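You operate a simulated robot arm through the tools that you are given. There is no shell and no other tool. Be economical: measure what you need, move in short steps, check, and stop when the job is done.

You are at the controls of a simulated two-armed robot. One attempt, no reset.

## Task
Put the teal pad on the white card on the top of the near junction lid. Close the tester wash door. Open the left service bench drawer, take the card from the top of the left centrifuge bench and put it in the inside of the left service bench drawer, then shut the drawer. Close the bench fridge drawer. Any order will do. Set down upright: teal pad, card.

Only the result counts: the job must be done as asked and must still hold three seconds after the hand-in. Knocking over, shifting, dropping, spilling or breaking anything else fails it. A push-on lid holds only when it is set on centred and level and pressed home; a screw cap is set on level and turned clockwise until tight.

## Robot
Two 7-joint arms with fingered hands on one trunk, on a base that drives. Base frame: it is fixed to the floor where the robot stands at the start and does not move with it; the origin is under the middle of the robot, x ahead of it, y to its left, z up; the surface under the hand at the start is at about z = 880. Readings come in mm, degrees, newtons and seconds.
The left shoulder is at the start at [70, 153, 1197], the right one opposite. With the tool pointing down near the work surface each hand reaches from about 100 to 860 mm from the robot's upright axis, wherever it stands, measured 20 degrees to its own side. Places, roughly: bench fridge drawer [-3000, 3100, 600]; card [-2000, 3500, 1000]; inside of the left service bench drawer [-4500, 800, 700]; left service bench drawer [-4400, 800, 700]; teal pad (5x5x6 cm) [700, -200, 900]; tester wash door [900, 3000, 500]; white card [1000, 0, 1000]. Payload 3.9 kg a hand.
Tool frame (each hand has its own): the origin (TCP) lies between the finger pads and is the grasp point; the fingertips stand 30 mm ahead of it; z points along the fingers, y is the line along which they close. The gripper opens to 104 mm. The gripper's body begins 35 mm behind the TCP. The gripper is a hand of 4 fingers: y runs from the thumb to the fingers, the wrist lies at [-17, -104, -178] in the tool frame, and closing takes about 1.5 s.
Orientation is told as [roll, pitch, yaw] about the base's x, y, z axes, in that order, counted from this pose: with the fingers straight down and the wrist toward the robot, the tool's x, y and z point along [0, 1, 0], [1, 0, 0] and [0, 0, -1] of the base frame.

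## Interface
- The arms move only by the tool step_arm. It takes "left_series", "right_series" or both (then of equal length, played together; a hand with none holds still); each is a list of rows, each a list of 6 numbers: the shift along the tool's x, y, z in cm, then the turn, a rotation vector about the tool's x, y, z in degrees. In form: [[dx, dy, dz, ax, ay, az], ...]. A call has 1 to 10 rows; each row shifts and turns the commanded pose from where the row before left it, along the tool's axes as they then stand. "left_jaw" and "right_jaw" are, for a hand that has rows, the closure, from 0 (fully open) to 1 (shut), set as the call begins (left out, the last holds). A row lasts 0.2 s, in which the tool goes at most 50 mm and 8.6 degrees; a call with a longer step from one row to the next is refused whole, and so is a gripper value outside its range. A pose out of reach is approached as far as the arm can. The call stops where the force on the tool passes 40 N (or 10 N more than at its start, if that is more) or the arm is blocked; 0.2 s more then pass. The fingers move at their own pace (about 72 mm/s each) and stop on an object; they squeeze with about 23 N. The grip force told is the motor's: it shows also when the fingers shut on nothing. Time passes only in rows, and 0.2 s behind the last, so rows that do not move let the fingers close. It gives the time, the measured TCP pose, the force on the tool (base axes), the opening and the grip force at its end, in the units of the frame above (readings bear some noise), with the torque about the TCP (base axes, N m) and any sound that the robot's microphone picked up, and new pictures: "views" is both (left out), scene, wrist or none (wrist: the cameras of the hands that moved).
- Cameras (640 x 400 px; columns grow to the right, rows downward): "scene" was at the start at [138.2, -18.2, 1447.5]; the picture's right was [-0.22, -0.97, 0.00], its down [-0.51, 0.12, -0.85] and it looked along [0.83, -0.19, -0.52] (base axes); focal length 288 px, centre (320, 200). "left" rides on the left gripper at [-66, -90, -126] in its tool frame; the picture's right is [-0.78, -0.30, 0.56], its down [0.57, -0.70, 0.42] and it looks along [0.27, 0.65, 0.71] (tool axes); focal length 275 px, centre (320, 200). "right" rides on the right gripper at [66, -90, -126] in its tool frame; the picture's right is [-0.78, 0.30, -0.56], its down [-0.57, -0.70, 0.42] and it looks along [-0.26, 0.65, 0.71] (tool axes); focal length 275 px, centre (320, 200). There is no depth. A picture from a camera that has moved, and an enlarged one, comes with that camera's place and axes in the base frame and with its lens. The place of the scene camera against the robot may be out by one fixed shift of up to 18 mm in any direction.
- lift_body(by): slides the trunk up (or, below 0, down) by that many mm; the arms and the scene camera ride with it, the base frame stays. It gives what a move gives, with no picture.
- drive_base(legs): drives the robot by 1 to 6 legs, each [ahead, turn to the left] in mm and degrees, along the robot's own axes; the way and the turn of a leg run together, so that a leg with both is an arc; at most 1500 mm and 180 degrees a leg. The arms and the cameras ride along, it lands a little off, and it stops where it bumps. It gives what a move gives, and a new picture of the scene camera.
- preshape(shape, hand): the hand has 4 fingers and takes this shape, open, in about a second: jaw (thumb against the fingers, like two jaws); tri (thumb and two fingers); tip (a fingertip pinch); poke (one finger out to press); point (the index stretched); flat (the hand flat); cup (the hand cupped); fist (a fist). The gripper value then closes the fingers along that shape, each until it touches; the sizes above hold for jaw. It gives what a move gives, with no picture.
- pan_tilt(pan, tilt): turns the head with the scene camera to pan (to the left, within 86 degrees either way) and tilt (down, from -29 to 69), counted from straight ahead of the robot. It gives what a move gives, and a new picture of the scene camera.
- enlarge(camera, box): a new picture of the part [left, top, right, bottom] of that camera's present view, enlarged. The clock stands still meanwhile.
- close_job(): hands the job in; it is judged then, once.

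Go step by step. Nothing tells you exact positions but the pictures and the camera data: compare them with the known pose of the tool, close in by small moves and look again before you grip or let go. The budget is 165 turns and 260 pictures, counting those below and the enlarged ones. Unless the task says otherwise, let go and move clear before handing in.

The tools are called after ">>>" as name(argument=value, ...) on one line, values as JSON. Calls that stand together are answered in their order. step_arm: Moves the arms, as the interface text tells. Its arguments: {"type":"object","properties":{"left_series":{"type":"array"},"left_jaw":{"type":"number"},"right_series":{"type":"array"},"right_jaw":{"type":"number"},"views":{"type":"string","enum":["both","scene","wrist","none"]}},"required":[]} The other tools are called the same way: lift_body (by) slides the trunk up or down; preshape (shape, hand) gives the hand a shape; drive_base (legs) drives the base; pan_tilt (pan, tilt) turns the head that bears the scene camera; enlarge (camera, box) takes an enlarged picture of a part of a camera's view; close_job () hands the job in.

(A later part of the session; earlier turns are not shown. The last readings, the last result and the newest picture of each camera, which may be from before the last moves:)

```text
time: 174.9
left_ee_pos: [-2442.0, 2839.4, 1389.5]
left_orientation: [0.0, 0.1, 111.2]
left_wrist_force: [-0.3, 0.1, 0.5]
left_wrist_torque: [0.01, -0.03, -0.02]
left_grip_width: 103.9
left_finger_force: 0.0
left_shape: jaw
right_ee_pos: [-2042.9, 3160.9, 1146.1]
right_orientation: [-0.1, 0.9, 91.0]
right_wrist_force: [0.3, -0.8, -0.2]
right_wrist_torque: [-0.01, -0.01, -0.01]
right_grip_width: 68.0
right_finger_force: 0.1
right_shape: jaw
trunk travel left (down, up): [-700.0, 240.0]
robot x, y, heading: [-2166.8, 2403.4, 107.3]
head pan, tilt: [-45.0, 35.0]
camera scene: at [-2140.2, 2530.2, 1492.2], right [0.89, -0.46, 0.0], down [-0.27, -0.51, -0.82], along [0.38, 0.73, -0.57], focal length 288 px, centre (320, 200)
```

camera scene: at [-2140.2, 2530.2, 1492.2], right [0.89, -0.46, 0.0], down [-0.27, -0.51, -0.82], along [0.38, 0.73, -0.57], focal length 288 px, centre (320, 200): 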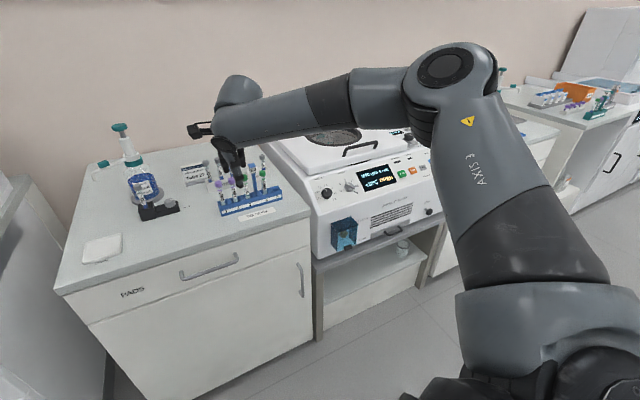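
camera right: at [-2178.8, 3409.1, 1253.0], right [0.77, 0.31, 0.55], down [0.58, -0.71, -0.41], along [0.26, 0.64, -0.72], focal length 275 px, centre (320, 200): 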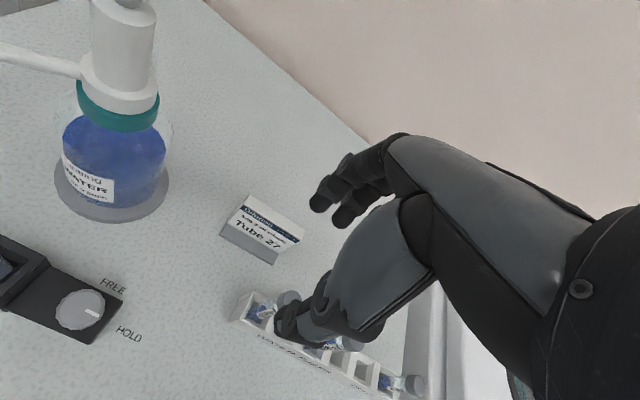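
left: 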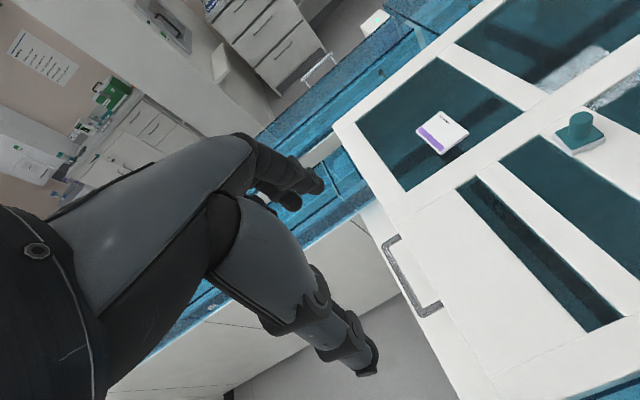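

The right arm seems wound up in this configuration. I'll use the fresh left arm for the card instead. First I'll raise and retract the right hand, then reposition the robot mirror-fashion.

>>> step_arm(right_series=[[0, 0, -4.5, 0, 0, 0], [0, 0, -4.5, 0, 0, 0], [0, 0, -4.5, 0, 0, 0], [-2, -2, -4, 0, 0, 0], [-3, -3, 0, 0, 0, 0], [-3, -3, 0, 0, 0, 0], [-3, -3, 0, 0, 0, 0], [0, 0, 0, 0, 0, 0]], right_jaw=0, views="none")

>>> drive_base(legs=[[0, -41], [330, 0], [0, 6.5]])

>>> pan_tilt(pan=15, tilt=32)

```text
time: 176.7
left_ee_pos: [-2443.7, 2839.2, 1389.9]
left_orientation: [0.1, 0.2, 111.2]
left_wrist_force: [0.3, -0.1, 0.0]
left_wrist_torque: [0.02, 0.02, -0.02]
left_grip_width: 103.7
left_finger_force: 0.0
left_shape: jaw
right_ee_pos: [-1930.7, 3054.4, 1324.6]
right_orientation: [-0.2, 1.1, 91.0]
right_wrist_force: [-0.7, 0.6, 0.4]
right_wrist_torque: [0.01, 0.0, 0.0]
right_grip_width: 103.6
right_finger_force: 0.2
right_shape: jaw
right hand out of reach, approached as far as the arm can: row 3
trunk travel left (down, up): [-700.0, 240.0]
robot x, y, heading: [-2166.1, 2401.4, 107.6]
head pan, tilt: [-45.0, 35.0]
```

```text
time: 181.2
left_ee_pos: [-2020.4, 3203.1, 1391.5]
left_orientation: [0.2, 0.0, 76.8]
left_wrist_force: [-1.0, -0.5, -0.5]
left_wrist_torque: [0.01, 0.04, 0.01]
left_grip_width: 103.9
left_finger_force: 0.1
left_shape: jaw
right_ee_pos: [-1477.3, 3092.3, 1323.3]
right_orientation: [0.1, 0.9, 56.5]
right_wrist_force: [0.5, 0.0, -0.4]
right_wrist_torque: [0.01, -0.01, -0.04]
right_grip_width: 103.9
right_finger_force: 0.0
right_shape: jaw
trunk travel left (down, up): [-700.0, 240.0]
robot x, y, heading: [-2042.6, 2693.0, 73.1]
head pan, tilt: [-45.0, 35.0]
camera scene: at [-1946.3, 2778.0, 1492.2], right [0.47, -0.88, 0.0], down [-0.51, -0.27, -0.82], along [0.72, 0.39, -0.57], focal length 288 px, centre (320, 200)
```

scene: 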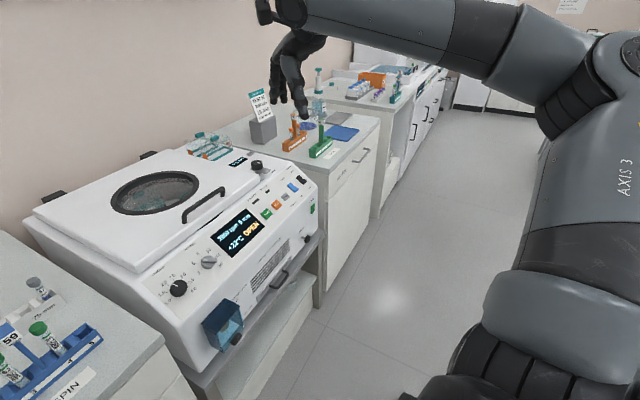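

```text
time: 182.5
left_ee_pos: [-2022.4, 3206.2, 1390.0]
left_orientation: [0.0, 0.2, 76.7]
left_wrist_force: [0.1, -0.2, -0.6]
left_wrist_torque: [0.03, 0.0, 0.01]
left_grip_width: 104.0
left_finger_force: 0.1
left_shape: jaw
right_ee_pos: [-1479.8, 3094.3, 1324.2]
right_orientation: [-0.1, 0.9, 56.7]
right_wrist_force: [-0.2, -0.1, 0.4]
right_wrist_torque: [0.01, -0.04, -0.02]
right_grip_width: 103.7
right_finger_force: 0.1
right_shape: jaw
trunk travel left (down, up): [-700.0, 240.0]
robot x, y, heading: [-2045.9, 2687.1, 73.0]
head pan, tilt: [15.0, 32.0]
camera scene: at [-2024.1, 2829.5, 1496.8], right [1.0, -0.04, 0.0], down [-0.02, -0.53, -0.85], along [0.03, 0.85, -0.53], focal length 288 px, centre (320, 200)
```

scene: 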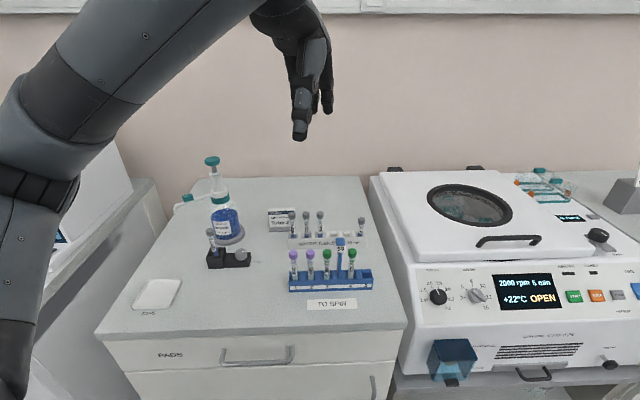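

I'll square the left hand to the card and bring it in at a safe height.

>>> step_arm(left_series=[[0, 0, 0, 0, 0, -6.7], [0, 0, 0, 0, 0, -6.7], [1.6, 2.7, 3.3, 0, 0, 0], [1.6, 2.7, 3.3, 0, 0, 0], [1.6, 2.7, 3.3, 0, 0, 0], [1.6, 2.7, 3.3, 0, 0, 0], [1.6, 2.7, 3.3, 0, 0, 0], [1.6, 2.7, 3.3, 0, 0, 0], [1.6, 2.7, 3, 0, 0, 0], [0, 0, 0, 0, 0, 0]], left_jaw=0.35)

```text
time: 184.7
left_ee_pos: [-2136.1, 3394.5, 1165.3]
left_orientation: [0.1, 0.0, 90.3]
left_wrist_force: [-0.3, 0.3, -0.3]
left_wrist_torque: [0.02, -0.01, -0.01]
left_grip_width: 68.2
left_finger_force: 0.2
left_shape: jaw
right_ee_pos: [-1479.8, 3093.3, 1323.6]
right_orientation: [-0.1, 0.8, 56.6]
right_wrist_force: [-0.2, 0.2, -1.1]
right_wrist_torque: [0.01, 0.01, -0.02]
right_grip_width: 103.6
right_finger_force: 0.1
right_shape: jaw
trunk travel left (down, up): [-700.0, 240.0]
robot x, y, heading: [-2037.6, 2687.9, 73.4]
head pan, tilt: [15.0, 32.0]
camera scene: at [-2024.1, 2828.9, 1496.9], right [1.0, -0.04, 0.0], down [-0.02, -0.53, -0.85], along [0.03, 0.85, -0.53], focal length 288 px, centre (320, 200)
camera left: at [-2069.3, 3304.8, 1290.9], right [0.78, -0.29, -0.56], down [-0.57, -0.7, -0.42], along [-0.27, 0.65, -0.71], focal length 275 px, centre (320, 200)
```

scene: 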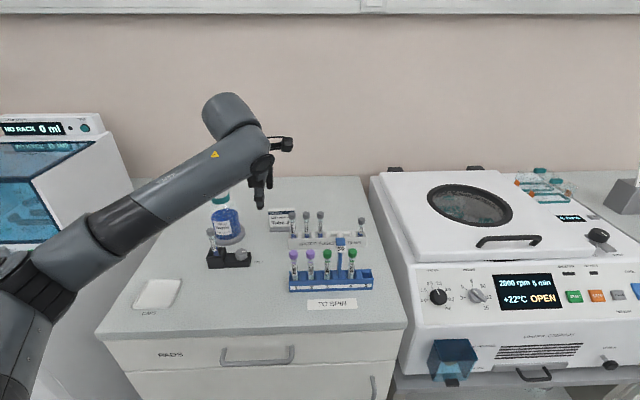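
left: 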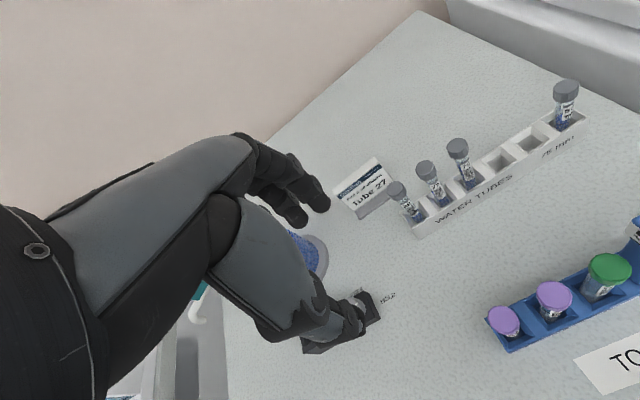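

The left arm works well. Combining both cameras, the card base is at [-2120,3571,908] with its top near 990. I'll move above it.

>>> step_arm(left_series=[[-0.1, 3.6, 1.5, 0, 0, 0], [-0.1, 3.6, 1.5, 0, 0, 0], [-0.1, 3.6, 1.5, 0, 0, 0], [-0.1, 3.6, 1.5, 0, 0, 0], [-0.1, 3.6, 1.5, 0, 0, 0], [0, 0, 0, 0, 0, 0]])

>>> enlarge(camera="left", box=[220, 120, 440, 280])

>>> enlarge(camera="scene", box=[190, 100, 390, 260])

```text
time: 186.1
left_ee_pos: [-2131.9, 3571.6, 1088.4]
left_orientation: [0.1, 0.0, 90.0]
left_wrist_force: [-0.2, -0.5, -0.5]
left_wrist_torque: [-0.01, -0.03, -0.02]
left_grip_width: 67.9
left_finger_force: 0.0
left_shape: jaw
right_ee_pos: [-1481.3, 3092.3, 1325.1]
right_orientation: [-0.1, 1.0, 56.5]
right_wrist_force: [0.5, 0.1, 1.1]
right_wrist_torque: [-0.01, -0.03, -0.02]
right_grip_width: 103.8
right_finger_force: 0.1
right_shape: jaw
trunk travel left (down, up): [-700.0, 240.0]
robot x, y, heading: [-2043.9, 2689.7, 72.8]
head pan, tilt: [15.0, 32.0]
camera scene: at [-2024.7, 2828.4, 1496.9], right [1.0, -0.04, 0.0], down [-0.02, -0.53, -0.85], along [0.03, 0.85, -0.53], focal length 288 px, centre (320, 200)
camera left: at [-2065.0, 3480.9, 1214.1], right [0.78, -0.3, -0.56], down [-0.57, -0.7, -0.42], along [-0.27, 0.65, -0.71], focal length 275 px, centre (320, 200)
```

scene: 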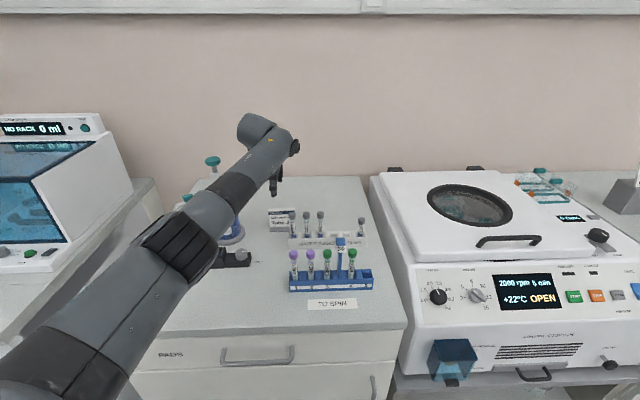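
left: 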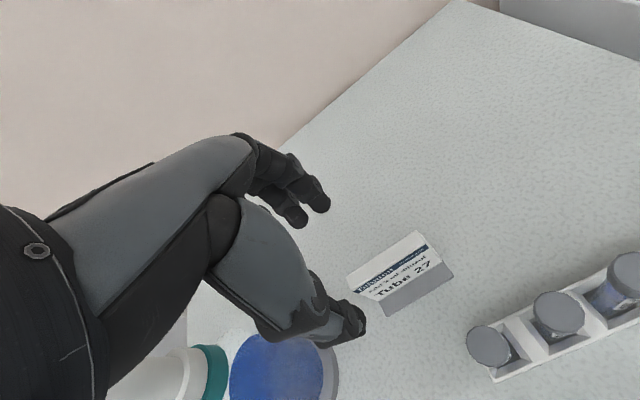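

```text
2.50 times, centred on (330, 200) of left
camera zoom: at [-2065.0, 3480.9, 1214.1], right [0.78, -0.3, -0.56], down [-0.57, -0.7, -0.42], along [-0.27, 0.65, -0.71], focal length 688 px, centre (295, 200)
```

zoom: 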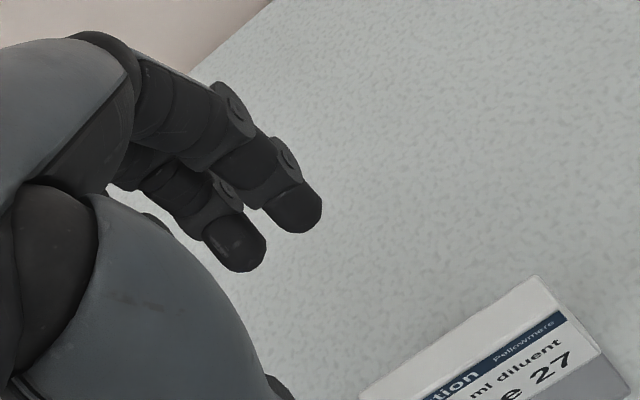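

```text
2.50 times, centred on (290, 180) of scene
camera zoom: at [-2024.7, 2828.4, 1496.9], right [1.0, -0.04, 0.0], down [-0.02, -0.53, -0.85], along [0.03, 0.85, -0.53], focal length 719 px, centre (395, 250)
```

zoom: 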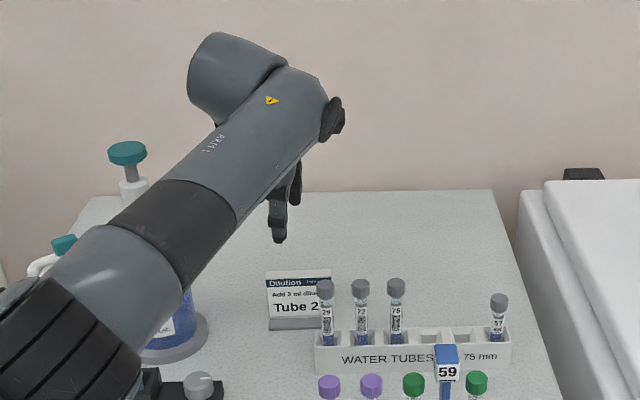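

The card's top centre is at about [-2115,3583]. I'll align and descend to just above it.

>>> step_arm(left_series=[[-0.8, 1.1, 1, 0, 0, 0], [0, 0, 2, 0, 0, 0], [0, 0, 2, 0, 0, 0], [0, 0, 0, 0, 0, 0]], views="wrist")

>>> enlarge(camera="left", box=[240, 160, 480, 340])

```text
time: 187.1
left_ee_pos: [-2123.6, 3581.2, 1035.0]
left_orientation: [0.1, 0.0, 90.2]
left_wrist_force: [-0.9, 0.0, -1.0]
left_wrist_torque: [-0.03, -0.01, 0.02]
left_grip_width: 67.8
left_finger_force: 0.1
left_shape: jaw
left hand out of reach, approached as far as the arm can: row 1, 2
right_ee_pos: [-1479.0, 3094.0, 1324.7]
right_orientation: [-0.1, 1.0, 56.7]
right_wrist_force: [-0.5, -0.5, 0.3]
right_wrist_torque: [0.0, 0.0, -0.01]
right_grip_width: 104.1
right_finger_force: 0.0
right_shape: jaw
trunk travel left (down, up): [-700.0, 240.0]
robot x, y, heading: [-2044.7, 2689.5, 73.2]
head pan, tilt: [15.0, 32.0]
camera left: at [-2058.5, 3490.8, 1160.5], right [0.78, -0.29, -0.56], down [-0.57, -0.7, -0.42], along [-0.27, 0.65, -0.71], focal length 275 px, centre (320, 200)
```

left: 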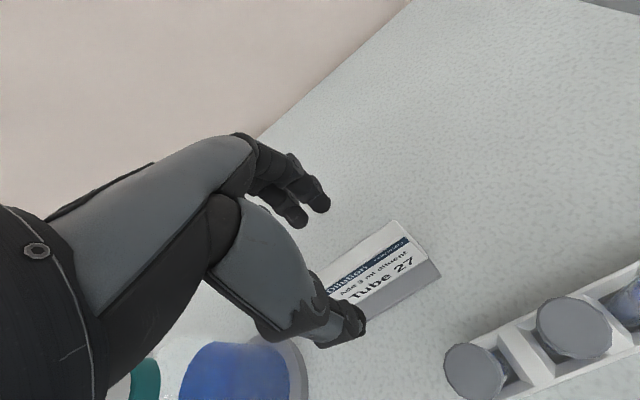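

```text
2.22 times, centred on (360, 250) of left
camera zoom: at [-2058.5, 3490.8, 1160.5], right [0.78, -0.29, -0.56], down [-0.57, -0.7, -0.42], along [-0.27, 0.65, -0.71], focal length 612 px, centre (231, 89)
```

zoom: 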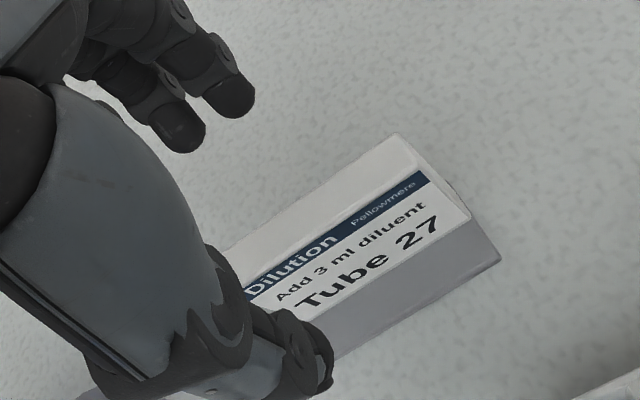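

The card panel lies between thumb and fingers. I'll lower with the trunk, since the arm is near full stretch, and then grip.

>>> lift_body(by=-58)

>>> enlarge(camera="left", box=[240, 160, 480, 340])

>>> enlarge(camera="scene", box=[190, 120, 390, 280])

```text
time: 188.1
left_ee_pos: [-2125.4, 3580.5, 976.3]
left_orientation: [0.1, 0.1, 90.1]
left_wrist_force: [-0.5, -0.7, 0.2]
left_wrist_torque: [0.05, 0.03, -0.03]
left_grip_width: 67.8
left_finger_force: 0.2
left_shape: jaw
right_ee_pos: [-1481.5, 3093.4, 1266.5]
right_orientation: [-0.1, 0.8, 56.6]
right_wrist_force: [-0.4, 0.1, -0.8]
right_wrist_torque: [-0.02, 0.02, 0.01]
right_grip_width: 104.0
right_finger_force: 0.0
right_shape: jaw
trunk travel left (down, up): [-642.0, 298.0]
robot x, y, heading: [-2045.4, 2687.5, 73.2]
head pan, tilt: [15.0, 32.0]
```

```text
2.22 times, centred on (360, 250) of left
camera zoom: at [-2059.6, 3490.7, 1102.2], right [0.78, -0.29, -0.56], down [-0.57, -0.7, -0.42], along [-0.27, 0.65, -0.71], focal length 612 px, centre (231, 89)
```

zoom: 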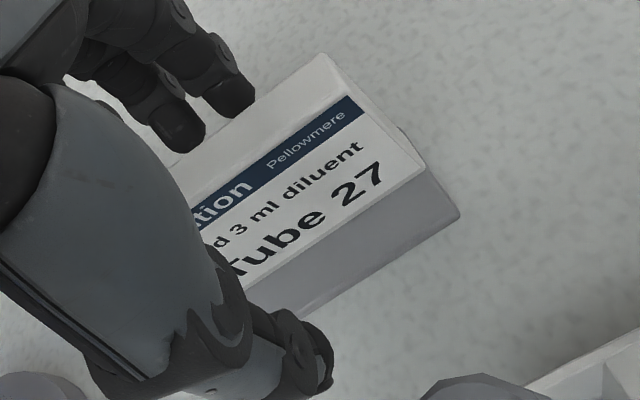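

```text
2.50 times, centred on (290, 200) of scene
camera zoom: at [-2024.3, 2829.3, 1438.8], right [1.0, -0.04, 0.0], down [-0.02, -0.53, -0.85], along [0.03, 0.85, -0.53], focal length 719 px, centre (395, 200)
```

zoom: 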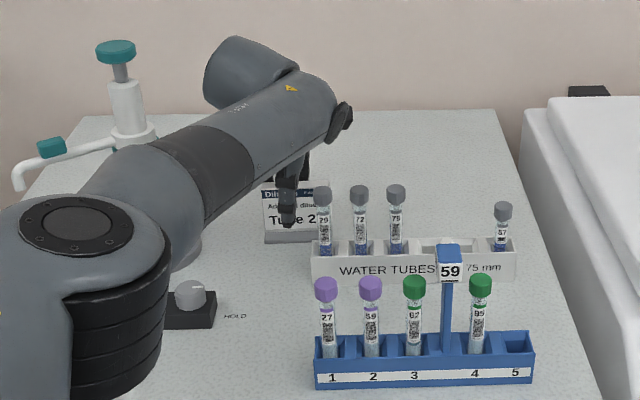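

Thumb is in front of the card and the fingers are behind it. I'll close the grip.

>>> step_arm(left_series=[[0, 0, 0, 0, 0, 0], [0, 0, 0, 0, 0, 0], [0, 0, 0, 0, 0, 0], [0, 0, 0, 0, 0, 0], [0, 0, 0, 0, 0, 0], [0, 0, 0, 0, 0, 0], [0, 0, 0, 0, 0, 0]], left_jaw=1, views="wrist")

```text
time: 189.7
left_ee_pos: [-2125.4, 3582.1, 976.1]
left_orientation: [0.2, 0.1, 90.1]
left_wrist_force: [0.4, -0.3, -0.7]
left_wrist_torque: [0.01, -0.02, -0.03]
left_grip_width: 10.8
left_finger_force: 22.7
left_shape: jaw
right_ee_pos: [-1479.6, 3094.0, 1266.6]
right_orientation: [-0.2, 0.9, 56.6]
right_wrist_force: [0.7, -0.3, 0.4]
right_wrist_torque: [0.01, -0.01, 0.02]
right_grip_width: 103.6
right_finger_force: 0.0
right_shape: jaw
trunk travel left (down, up): [-642.0, 298.0]
robot x, y, heading: [-2043.6, 2686.6, 73.3]
head pan, tilt: [15.0, 32.0]
camera left: at [-2059.4, 3490.9, 1102.0], right [0.78, -0.3, -0.56], down [-0.57, -0.7, -0.42], along [-0.27, 0.65, -0.71], focal length 275 px, centre (320, 200)
```

left: 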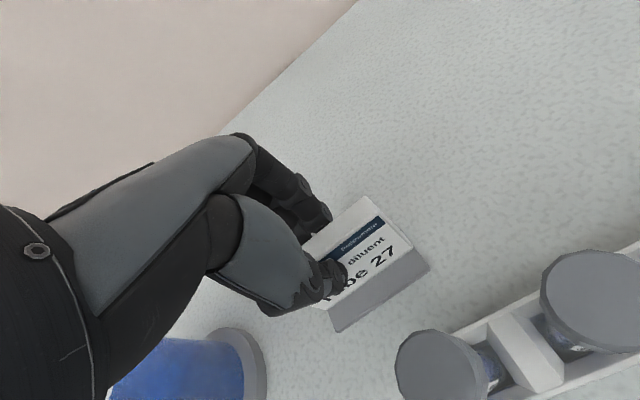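

Gripped at 10.8 mm. I'll lift it with the trunk and check.

>>> lift_body(by=130)

>>> enlarge(camera="left", box=[200, 120, 500, 380])

>>> pan_tilt(pan=15, tilt=33)

```text
time: 191.3
left_ee_pos: [-2125.3, 3580.6, 1105.9]
left_orientation: [0.0, 0.1, 90.1]
left_wrist_force: [0.4, 0.0, -1.3]
left_wrist_torque: [0.03, 0.04, 0.0]
left_grip_width: 11.0
left_finger_force: 22.7
left_shape: jaw
right_ee_pos: [-1480.2, 3092.8, 1397.0]
right_orientation: [-0.1, 1.1, 56.5]
right_wrist_force: [0.5, 0.0, -0.8]
right_wrist_torque: [-0.02, 0.0, -0.02]
right_grip_width: 103.6
right_finger_force: 0.1
right_shape: jaw
trunk travel left (down, up): [-772.0, 168.0]
robot x, y, heading: [-2041.5, 2688.9, 73.1]
head pan, tilt: [15.0, 32.0]
```

```text
1.54 times, centred on (350, 250) of left
camera zoom: at [-2059.4, 3491.1, 1231.8], right [0.78, -0.3, -0.56], down [-0.57, -0.7, -0.42], along [-0.27, 0.65, -0.71], focal length 424 px, centre (274, 123)
```

zoom: 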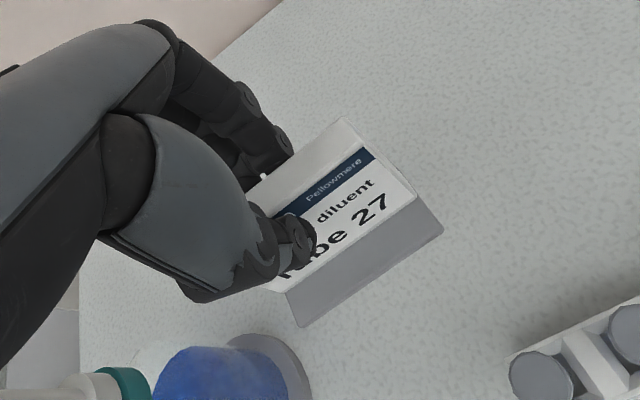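

```text
time: 191.9
left_ee_pos: [-2124.5, 3580.8, 1105.9]
left_orientation: [0.0, 0.1, 90.1]
left_wrist_force: [-0.7, -0.2, -0.3]
left_wrist_torque: [0.02, 0.02, 0.02]
left_grip_width: 11.0
left_finger_force: 23.4
left_shape: jaw
right_ee_pos: [-1479.9, 3094.8, 1397.0]
right_orientation: [-0.1, 0.9, 56.7]
right_wrist_force: [0.6, -0.1, 0.8]
right_wrist_torque: [-0.02, -0.02, 0.0]
right_grip_width: 103.6
right_finger_force: 0.2
right_shape: jaw
trunk travel left (down, up): [-772.0, 168.0]
robot x, y, heading: [-2044.3, 2692.2, 73.1]
head pan, tilt: [15.0, 33.0]
camera scene: at [-2024.1, 2829.3, 1567.2], right [1.0, -0.04, 0.0], down [-0.02, -0.54, -0.84], along [0.03, 0.84, -0.54], focal length 288 px, centre (320, 200)
```

scene: 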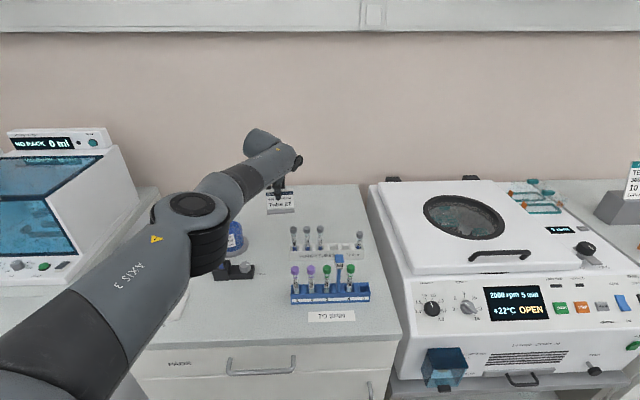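

The card is held level. I'll raise it more, back away, and tuck the hand in a little.

>>> lift_body(by=110)

>>> drive_base(legs=[[-420, 0]])

>>> step_arm(left_series=[[0, -3.5, 0, 0, 0, 0], [0, -3.5, 0, 0, 0, 0], [0, -3.5, 0, 0, 0, 0], [0, -3.5, 0, 0, 0, 0], [0, -3.5, 0, 0, 0, 0], [0, 0, 0, 0, 0, 0]], views="wrist")

>>> drive_base(legs=[[0, 107], [1300, 0]])

>>> pan_tilt(pan=35, tilt=25)

```text
time: 193.3
left_ee_pos: [-2125.6, 3581.6, 1216.3]
left_orientation: [0.1, 0.2, 90.0]
left_wrist_force: [0.8, -0.3, 0.1]
left_wrist_torque: [0.0, 0.01, -0.01]
left_grip_width: 10.7
left_finger_force: 22.5
left_shape: jaw
right_ee_pos: [-1480.1, 3095.4, 1505.7]
right_orientation: [-0.1, 1.0, 56.5]
right_wrist_force: [0.1, 0.9, -1.3]
right_wrist_torque: [-0.05, 0.03, 0.01]
right_grip_width: 103.5
right_finger_force: 0.0
right_shape: jaw
trunk travel left (down, up): [-882.0, 58.0]
robot x, y, heading: [-2037.5, 2690.2, 73.1]
head pan, tilt: [15.0, 33.0]
```

```text
time: 195.9
left_ee_pos: [-2242.7, 3183.9, 1214.3]
left_orientation: [0.2, 0.2, 89.8]
left_wrist_force: [0.1, 0.2, 0.2]
left_wrist_torque: [0.0, 0.0, 0.02]
left_grip_width: 11.0
left_finger_force: 23.4
left_shape: jaw
right_ee_pos: [-1599.8, 2693.0, 1505.8]
right_orientation: [-0.2, 1.0, 56.2]
right_wrist_force: [0.2, 0.2, -0.2]
right_wrist_torque: [-0.03, 0.01, 0.01]
right_grip_width: 103.7
right_finger_force: 0.3
right_shape: jaw
trunk travel left (down, up): [-882.0, 58.0]
robot x, y, heading: [-2164.7, 2285.3, 72.8]
head pan, tilt: [15.0, 33.0]
camera scene: at [-2146.3, 2432.2, 1676.9], right [1.0, -0.04, 0.0], down [-0.02, -0.55, -0.84], along [0.03, 0.84, -0.55], focal length 288 px, centre (320, 200)
```

scene: 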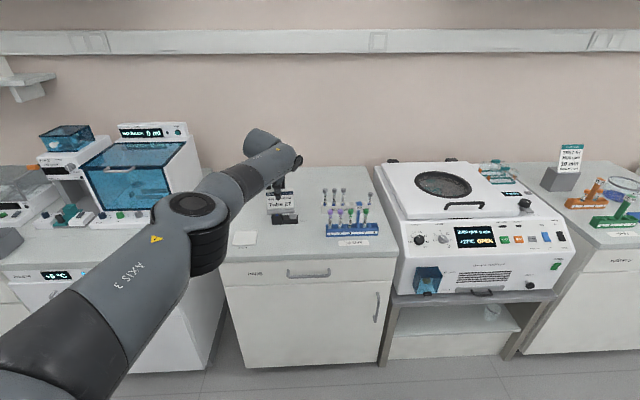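

```text
time: 197.3
left_ee_pos: [-2243.9, 3180.3, 1216.9]
left_orientation: [0.1, 0.0, 89.8]
left_wrist_force: [-0.2, -0.1, -0.9]
left_wrist_torque: [0.03, -0.04, -0.01]
left_grip_width: 11.0
left_finger_force: 23.3
left_shape: jaw
left hand out of reach, approached as far as the arm can: row 1, 2, 3, 4, 5
right_ee_pos: [-1599.9, 2689.6, 1505.7]
right_orientation: [-0.1, 1.0, 56.2]
right_wrist_force: [-1.4, 0.4, 0.6]
right_wrist_torque: [-0.02, 0.0, 0.01]
right_grip_width: 103.7
right_finger_force: 0.1
right_shape: jaw
trunk travel left (down, up): [-882.0, 58.0]
robot x, y, heading: [-2168.0, 2293.9, 72.4]
head pan, tilt: [15.0, 33.0]
camera left: at [-2178.1, 3091.3, 1341.8], right [0.77, -0.3, -0.56], down [-0.58, -0.7, -0.42], along [-0.26, 0.65, -0.71], focal length 275 px, centre (320, 200)
```

left: 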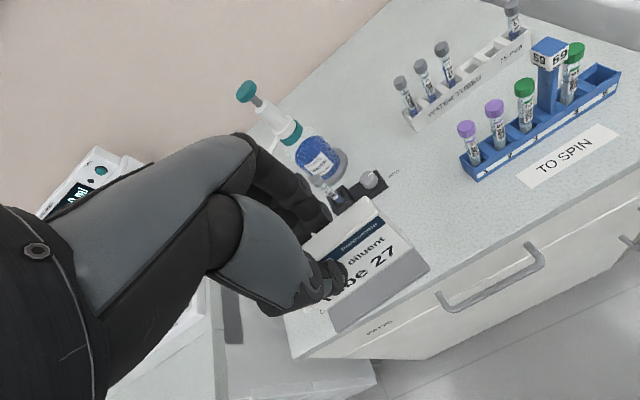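

```text
time: 208.2
left_ee_pos: [-4281.7, 1993.9, 1217.2]
left_orientation: [-0.1, 0.2, -163.8]
left_wrist_force: [0.2, 0.0, -0.2]
left_wrist_torque: [0.01, 0.01, 0.0]
left_grip_width: 10.6
left_finger_force: 22.7
left_shape: jaw
right_ee_pos: [-3993.8, 2749.0, 1506.2]
right_orientation: [-0.1, 0.9, 162.7]
right_wrist_force: [-0.6, -0.4, -0.4]
right_wrist_torque: [0.0, 0.03, 0.01]
right_grip_width: 103.7
right_finger_force: 0.1
right_shape: jaw
trunk travel left (down, up): [-882.0, 58.0]
robot x, y, heading: [-3446.9, 2321.9, 179.1]
head pan, tilt: [15.0, 33.0]
camera scene: at [-3585.1, 2301.8, 1677.4], right [-0.24, 0.97, 0.0], down [0.53, 0.13, -0.84], along [-0.81, -0.2, -0.54], focal length 288 px, centre (320, 200)
```

scene: 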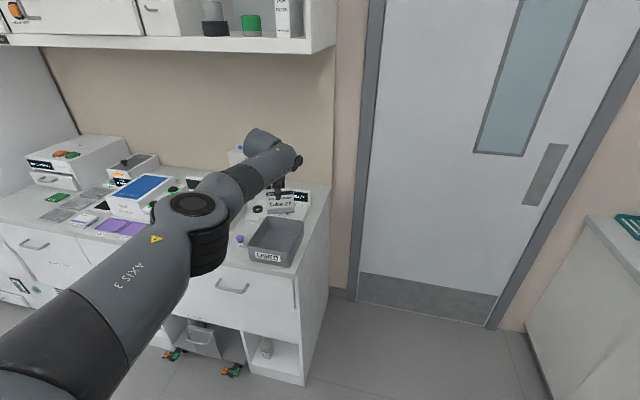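

```text
time: 209.0
left_ee_pos: [-4282.7, 1994.3, 1217.1]
left_orientation: [0.1, 0.1, -163.6]
left_wrist_force: [0.2, -0.1, -0.2]
left_wrist_torque: [0.02, -0.03, -0.02]
left_grip_width: 10.8
left_finger_force: 23.2
left_shape: jaw
right_ee_pos: [-3994.0, 2748.7, 1507.1]
right_orientation: [-0.1, 1.0, 162.7]
right_wrist_force: [-0.3, -0.4, -0.8]
right_wrist_torque: [-0.02, -0.01, 0.02]
right_grip_width: 103.8
right_finger_force: 0.1
right_shape: jaw
trunk travel left (down, up): [-882.0, 58.0]
robot x, y, heading: [-3452.6, 2315.7, 179.0]
head pan, tilt: [35.0, 25.0]
camera scene: at [-3576.4, 2271.9, 1689.9], right [-0.56, 0.83, 0.0], down [0.35, 0.24, -0.91], along [-0.75, -0.51, -0.42], focal length 288 px, centre (320, 200)
```

scene: 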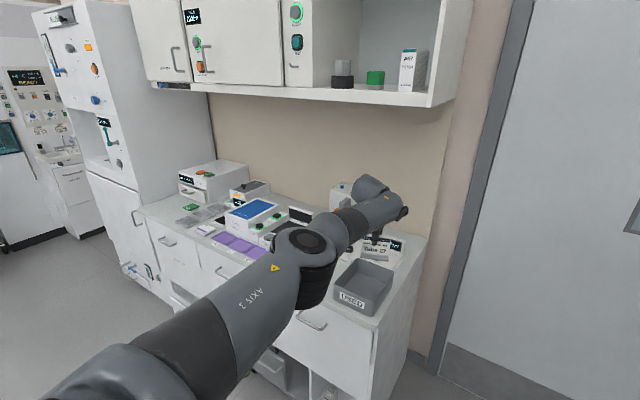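

The left drawer of the service bench is near [-4275,783]. My extended left hand is close to the bench, so I'll back off, lower the trunk and tuck the hand in before going on.

>>> drive_base(legs=[[-450, 0]])

>>> lift_body(by=-200)

>>> step_arm(left_series=[[0, -4, 0, 0, 0, 0], [0, -4, 0, 0, 0, 0], [0, -4, 0, 0, 0, 0], [0, -4, 0, 0, 0, 0], [0, -4, 0, 0, 0, 0], [0, -4, 0, 0, 0, 0], [0, 0, 0, 0, 0, 0]], right_series=[[0, 0, 3, 0, 0, 0], [0, 0, 3, 0, 0, 0], [0, 0, 3, 0, 0, 0], [0, 0, 3, 0, 0, 0], [0, 0, 3, 0, 0, 0], [0, 0, 3, 0, 0, 0], [0, 0, 0, 0, 0, 0]], views="both")

```text
time: 211.7
left_ee_pos: [-3840.5, 1985.4, 1214.6]
left_orientation: [0.1, 0.1, -163.7]
left_wrist_force: [0.2, 0.4, -0.7]
left_wrist_torque: [0.03, 0.0, 0.05]
left_grip_width: 10.3
left_finger_force: 23.0
left_shape: jaw
right_ee_pos: [-3552.8, 2741.8, 1503.9]
right_orientation: [-0.2, 1.1, 162.8]
right_wrist_force: [0.1, 0.0, -0.6]
right_wrist_torque: [0.01, -0.02, 0.02]
right_grip_width: 103.7
right_finger_force: 0.1
right_shape: jaw
trunk travel left (down, up): [-882.0, 58.0]
robot x, y, heading: [-3005.9, 2313.5, 179.2]
head pan, tilt: [35.0, 25.0]
camera scene: at [-3134.9, 2265.2, 1689.6], right [-0.56, 0.83, 0.0], down [0.35, 0.24, -0.91], along [-0.75, -0.51, -0.42], focal length 288 px, centre (320, 200)
```

scene: 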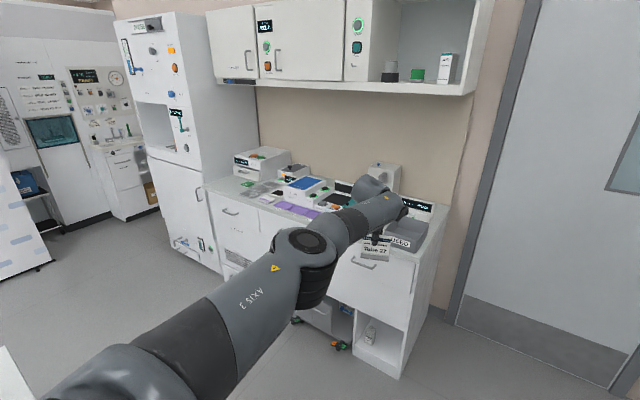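

```text
time: 213.9
left_ee_pos: [-3838.2, 1986.8, 1016.6]
left_orientation: [0.1, 0.1, -163.8]
left_wrist_force: [-0.3, 0.3, -0.8]
left_wrist_torque: [-0.02, 0.01, 0.0]
left_grip_width: 10.7
left_finger_force: 23.0
left_shape: jaw
right_ee_pos: [-3548.5, 2742.2, 1306.0]
right_orientation: [-0.1, 0.8, 162.7]
right_wrist_force: [0.3, 0.5, 0.2]
right_wrist_torque: [-0.01, -0.01, 0.0]
right_grip_width: 104.0
right_finger_force: 0.1
right_shape: jaw
trunk travel left (down, up): [-682.0, 258.0]
robot x, y, heading: [-3005.8, 2311.3, 179.2]
head pan, tilt: [35.0, 25.0]
```

```text
time: 215.5
left_ee_pos: [-3838.4, 1986.3, 1016.5]
left_orientation: [0.0, 0.0, -163.6]
left_wrist_force: [-0.2, -0.3, -0.3]
left_wrist_torque: [-0.02, 0.0, 0.01]
left_grip_width: 11.0
left_finger_force: 23.4
left_shape: jaw
left hand out of reach, approached as far as the arm can: row 1, 2, 3, 4, 5, 6
right_ee_pos: [-3548.7, 2739.2, 1127.0]
right_orientation: [-0.1, 0.9, 162.7]
right_wrist_force: [0.5, -0.4, -0.3]
right_wrist_torque: [-0.02, -0.02, 0.0]
right_grip_width: 103.8
right_finger_force: 0.0
right_shape: jaw
trunk travel left (down, up): [-682.0, 258.0]
robot x, y, heading: [-3003.8, 2313.5, 179.4]
head pan, tilt: [35.0, 25.0]
camera scene: at [-3131.8, 2265.0, 1489.9], right [-0.56, 0.83, 0.0], down [0.35, 0.24, -0.91], along [-0.75, -0.51, -0.42], focal length 288 px, centre (320, 200)
camera right: at [-3481.7, 2650.8, 1254.0], right [-0.06, 0.83, 0.55], down [0.85, 0.34, -0.41], along [-0.53, 0.44, -0.72], focal length 275 px, centre (320, 200)
camera left: at [-3771.0, 2074.4, 1141.9], right [0.07, 0.83, -0.56], down [0.83, -0.35, -0.42], along [-0.55, -0.44, -0.71], focal length 275 px, centre (320, 200)
```

scene: 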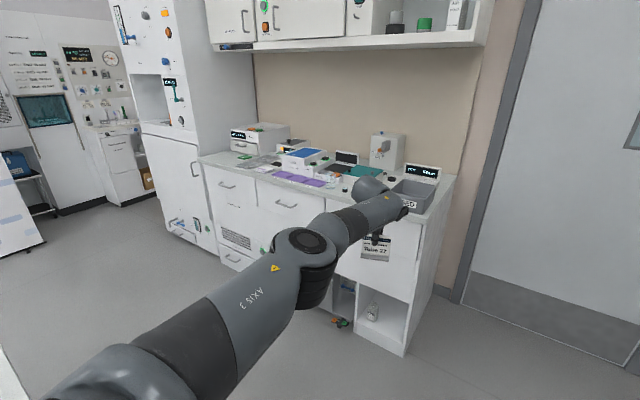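
right: 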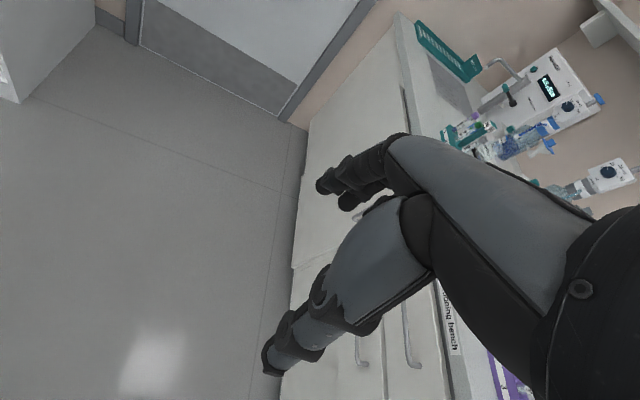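
left: 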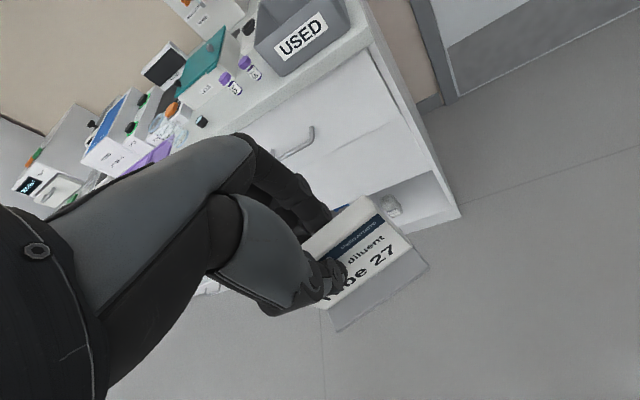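

The straight left arm doesn't retract directly. I'll try moving it up and to the side to break out of the straight posture.

>>> step_arm(left_series=[[0, -1, -4, 0, 0, 0], [0, -1, -4, 0, 0, 0], [0, -2, -4, 0, 0, 0], [0, -3, -3, 0, 0, 0], [0, -4, -2, 0, 0, 0], [0, -4, 0, 0, 0, 0], [0, 0, 0, 0, 0, 0]], views="scene")

```text
time: 217.1
left_ee_pos: [-3832.9, 2005.7, 1058.1]
left_orientation: [0.0, 0.1, -163.8]
left_wrist_force: [0.0, 0.1, -0.2]
left_wrist_torque: [-0.01, 0.0, -0.01]
left_grip_width: 10.7
left_finger_force: 22.8
left_shape: jaw
left hand out of reach, approached as far as the arm can: row 1, 2, 3, 4, 5, 6
right_ee_pos: [-3547.4, 2741.2, 1127.0]
right_orientation: [-0.1, 1.0, 162.6]
right_wrist_force: [-1.5, -0.9, -0.2]
right_wrist_torque: [0.0, 0.0, -0.04]
right_grip_width: 103.6
right_finger_force: 0.1
right_shape: jaw
trunk travel left (down, up): [-682.0, 258.0]
robot x, y, heading: [-3005.9, 2311.8, 179.4]
head pan, tilt: [35.0, 25.0]
camera scene: at [-3132.0, 2265.4, 1489.9], right [-0.56, 0.83, 0.0], down [0.35, 0.24, -0.91], along [-0.75, -0.51, -0.42], focal length 288 px, centre (320, 200)
```

scene: 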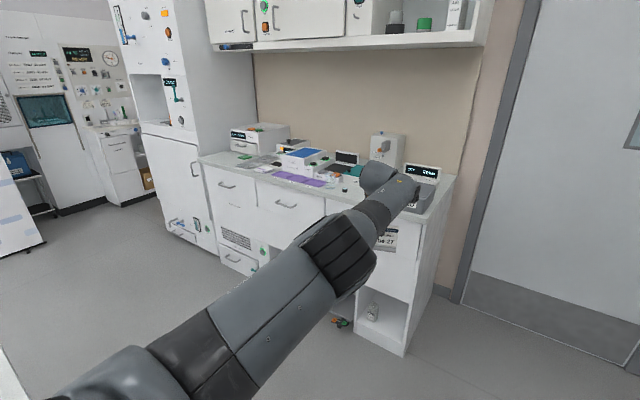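

>>> step_arm(left_series=[[-4, 0, -1, 0, 0, 0], [-4, 0, -1, 0, 0, 0], [-4, 0, -1, 0, 0, 0], [-3, -3, 0, 0, 0, 0], [-3, -3, 0, 0, 0, 0], [0, -4, 0, 0, 0, 0], [0, -4, 0, 0, 0, 0], [0, 0, 0, 0, 0, 0]], views="scene")

```text
time: 218.9
left_ee_pos: [-3838.7, 2156.2, 1098.9]
left_orientation: [0.0, -0.3, -166.9]
left_wrist_force: [0.2, -0.8, -0.3]
left_wrist_torque: [-0.02, 0.01, 0.03]
left_grip_width: 10.6
left_finger_force: 22.6
left_shape: jaw
left hand out of reach, approached as far as the arm can: row 2, 3, 4, 5, 6, 7
right_ee_pos: [-3548.0, 2740.6, 1126.4]
right_orientation: [-0.2, 1.0, 162.8]
right_wrist_force: [0.3, -0.8, -0.1]
right_wrist_torque: [0.0, 0.01, -0.01]
right_grip_width: 103.7
right_finger_force: 0.1
right_shape: jaw
trunk travel left (down, up): [-682.0, 258.0]
robot x, y, heading: [-3007.0, 2311.8, 179.0]
head pan, tilt: [35.0, 25.0]
camera scene: at [-3132.1, 2264.8, 1489.9], right [-0.56, 0.83, 0.0], down [0.35, 0.24, -0.91], along [-0.75, -0.51, -0.42], focal length 288 px, centre (320, 200)
```

scene: 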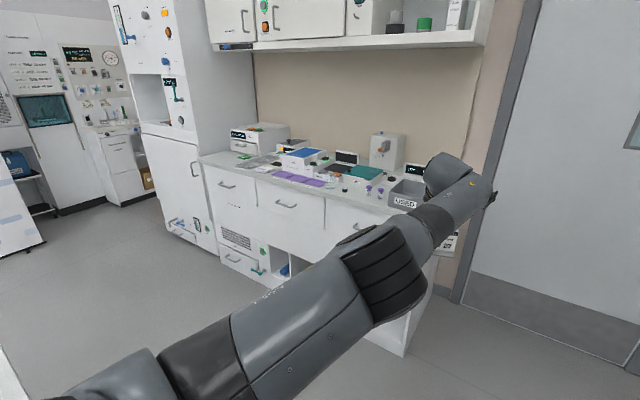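

>>> step_arm(left_series=[[0, 0, -4.5, 0, 0, 2], [0, 0, -4.5, 0, 0, 2], [0, -1, -4.5, 0, 0, 2], [0, -1, -4.5, 0, 0, 2], [0, -2, -4.3, 0, 0, 2], [0, -3, -3.5, 0, 0, 0], [0, -4, -2, 0, 0, 0], [0, -4, 0, 0, 0, 0], [0, 0, 0, 0, 0, 0]], views="scene")

```text
time: 220.9
left_ee_pos: [-3794.5, 2161.1, 1312.9]
left_orientation: [0.0, -0.8, -176.9]
left_wrist_force: [-0.2, 0.6, -1.5]
left_wrist_torque: [-0.02, 0.04, 0.0]
left_grip_width: 10.6
left_finger_force: 22.8
left_shape: jaw
left hand out of reach, approached as far as the arm can: row 2, 4, 5, 6, 7, 8
right_ee_pos: [-3548.6, 2740.5, 1127.2]
right_orientation: [-0.2, 1.1, 162.8]
right_wrist_force: [-0.2, 0.1, 0.3]
right_wrist_torque: [-0.01, 0.01, 0.01]
right_grip_width: 103.7
right_finger_force: 0.0
right_shape: jaw
trunk travel left (down, up): [-682.0, 258.0]
robot x, y, heading: [-3004.5, 2312.5, 179.1]
head pan, tilt: [35.0, 25.0]
camera scene: at [-3132.4, 2265.1, 1489.9], right [-0.56, 0.83, 0.0], down [0.35, 0.24, -0.91], along [-0.75, -0.51, -0.42], focal length 288 px, centre (320, 200)
```

scene: 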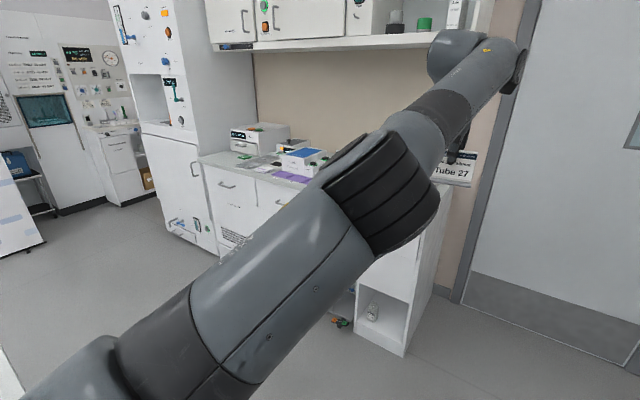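

The arm is fully straight, which is a singular posture. The inner side of the elbow now faces right and up, so I'll move right and inward together to let it bend.

>>> step_arm(left_series=[[-3.5, -2.5, 0, 0, 0, 0], [-3.5, -2.5, 0, 0, 0, 0], [-3.5, -2.5, 0, 0, 0, 0], [-3.5, -2.5, 0, 0, 0, 0], [-3, -3.5, 0, 0, 0, 0], [0, -4.5, 0, 0, 0, 0], [0, 0, 0, 0, 0, 0]], views="scene")

```text
time: 222.5
left_ee_pos: [-3794.4, 2160.9, 1312.7]
left_orientation: [0.0, -0.8, -176.8]
left_wrist_force: [-0.1, -0.6, 0.2]
left_wrist_torque: [-0.01, 0.0, -0.02]
left_grip_width: 10.8
left_finger_force: 22.2
left_shape: jaw
left hand out of reach, approached as far as the arm can: row 1, 2, 3, 4, 5, 6
right_ee_pos: [-3547.6, 2740.8, 1126.8]
right_orientation: [-0.1, 0.9, 162.8]
right_wrist_force: [0.1, -0.2, -0.4]
right_wrist_torque: [0.0, 0.03, -0.01]
right_grip_width: 103.9
right_finger_force: 0.1
right_shape: jaw
trunk travel left (down, up): [-682.0, 258.0]
robot x, y, heading: [-3009.0, 2314.5, 179.3]
head pan, tilt: [35.0, 25.0]
camera scene: at [-3131.9, 2265.3, 1489.9], right [-0.56, 0.83, 0.0], down [0.35, 0.24, -0.91], along [-0.75, -0.51, -0.42], focal length 288 px, centre (320, 200)
```

scene: 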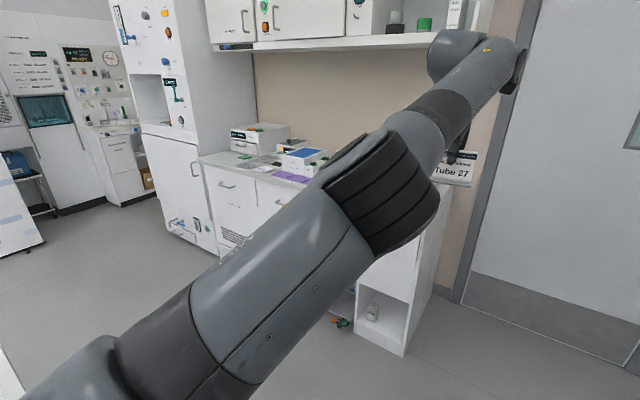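

>>> step_arm(left_series=[[4, -1.5, 0, 0, 0, 0], [4, -2.5, 0, 0, 0, 0], [4, -2.5, 0, 0, 0, 0], [0, 0, 0, 0, 0, 0]], views="none")

>>> step_arm(left_series=[[0, -1.5, 4, 0, 0, 0], [0, -2.5, 4, 0, 0, 0], [0, -2.5, 4, 0, 0, 0], [0, 0, 0, 0, 0, 0]], views="scene")

```text
time: 223.5
left_ee_pos: [-3794.1, 2160.5, 1312.8]
left_orientation: [0.0, -0.9, -176.8]
left_wrist_force: [-0.8, -0.1, -0.9]
left_wrist_torque: [0.02, -0.01, -0.02]
left_grip_width: 10.8
left_finger_force: 23.1
left_shape: jaw
left hand out of reach, approached as far as the arm can: row 1, 2, 3
right_ee_pos: [-3546.7, 2740.4, 1126.7]
right_orientation: [-0.1, 1.0, 162.8]
right_wrist_force: [-0.6, 0.0, -0.2]
right_wrist_torque: [0.04, -0.02, 0.03]
right_grip_width: 103.9
right_finger_force: 0.1
right_shape: jaw
trunk travel left (down, up): [-682.0, 258.0]
robot x, y, heading: [-3008.7, 2311.9, 179.1]
head pan, tilt: [35.0, 25.0]
```

```text
time: 224.5
left_ee_pos: [-3794.8, 2161.2, 1312.7]
left_orientation: [0.1, -0.8, -177.0]
left_wrist_force: [0.4, 0.0, -1.2]
left_wrist_torque: [0.02, 0.02, -0.02]
left_grip_width: 10.6
left_finger_force: 22.9
left_shape: jaw
left hand out of reach, approached as far as the arm can: row 1, 2, 3
right_ee_pos: [-3546.7, 2742.0, 1126.1]
right_orientation: [-0.2, 1.0, 162.8]
right_wrist_force: [0.3, 0.2, 0.9]
right_wrist_torque: [0.01, 0.0, -0.03]
right_grip_width: 103.8
right_finger_force: 0.1
right_shape: jaw
trunk travel left (down, up): [-682.0, 258.0]
robot x, y, heading: [-3006.9, 2314.0, 179.3]
head pan, tilt: [35.0, 25.0]
camera scene: at [-3131.9, 2265.3, 1489.9], right [-0.56, 0.83, 0.0], down [0.35, 0.24, -0.91], along [-0.75, -0.51, -0.42], focal length 288 px, centre (320, 200)
```

scene: 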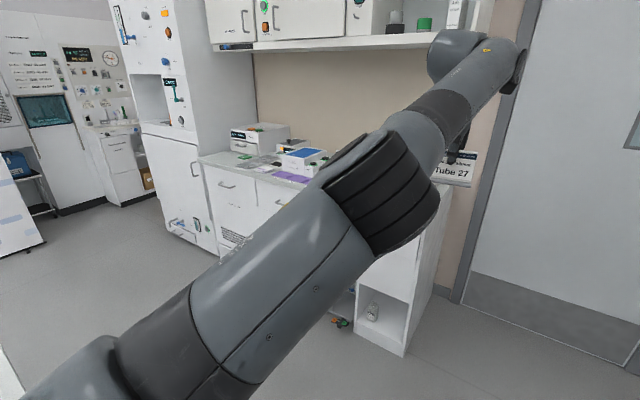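

>>> step_arm(left_series=[[0, 0, 4, 0, 0, 0], [0, 0, 4, 0, 0, 0], [0, 0, 4, 0, 0, 0], [0, 0, 4, 0, 0, 0], [0, -1, 4, 0, 0, 0], [0, -2, 3, 0, 0, 0], [0, 0, 0, 0, 0, 0]], views="scene")

```text
time: 226.1
left_ee_pos: [-3794.5, 2161.1, 1308.2]
left_orientation: [0.1, -0.7, -176.9]
left_wrist_force: [0.7, -0.4, 0.0]
left_wrist_torque: [-0.01, 0.0, -0.04]
left_grip_width: 10.8
left_finger_force: 23.2
left_shape: jaw
left hand out of reach, approached as far as the arm can: row 1, 2, 3, 4, 5, 6
right_ee_pos: [-3548.9, 2740.9, 1127.0]
right_orientation: [-0.1, 1.0, 162.8]
right_wrist_force: [-0.1, 0.4, -1.1]
right_wrist_torque: [-0.02, -0.03, 0.01]
right_grip_width: 103.8
right_finger_force: 0.1
right_shape: jaw
trunk travel left (down, up): [-682.0, 258.0]
robot x, y, heading: [-3006.7, 2316.0, 179.3]
head pan, tilt: [35.0, 25.0]
camera scene: at [-3132.0, 2265.3, 1489.9], right [-0.56, 0.83, 0.0], down [0.35, 0.24, -0.91], along [-0.75, -0.51, -0.42], focal length 288 px, centre (320, 200)
```

scene: 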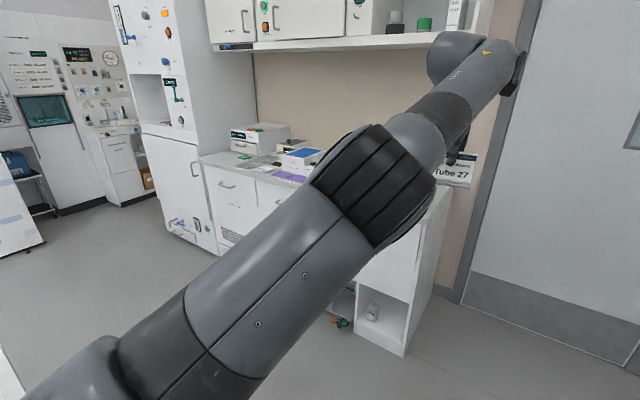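

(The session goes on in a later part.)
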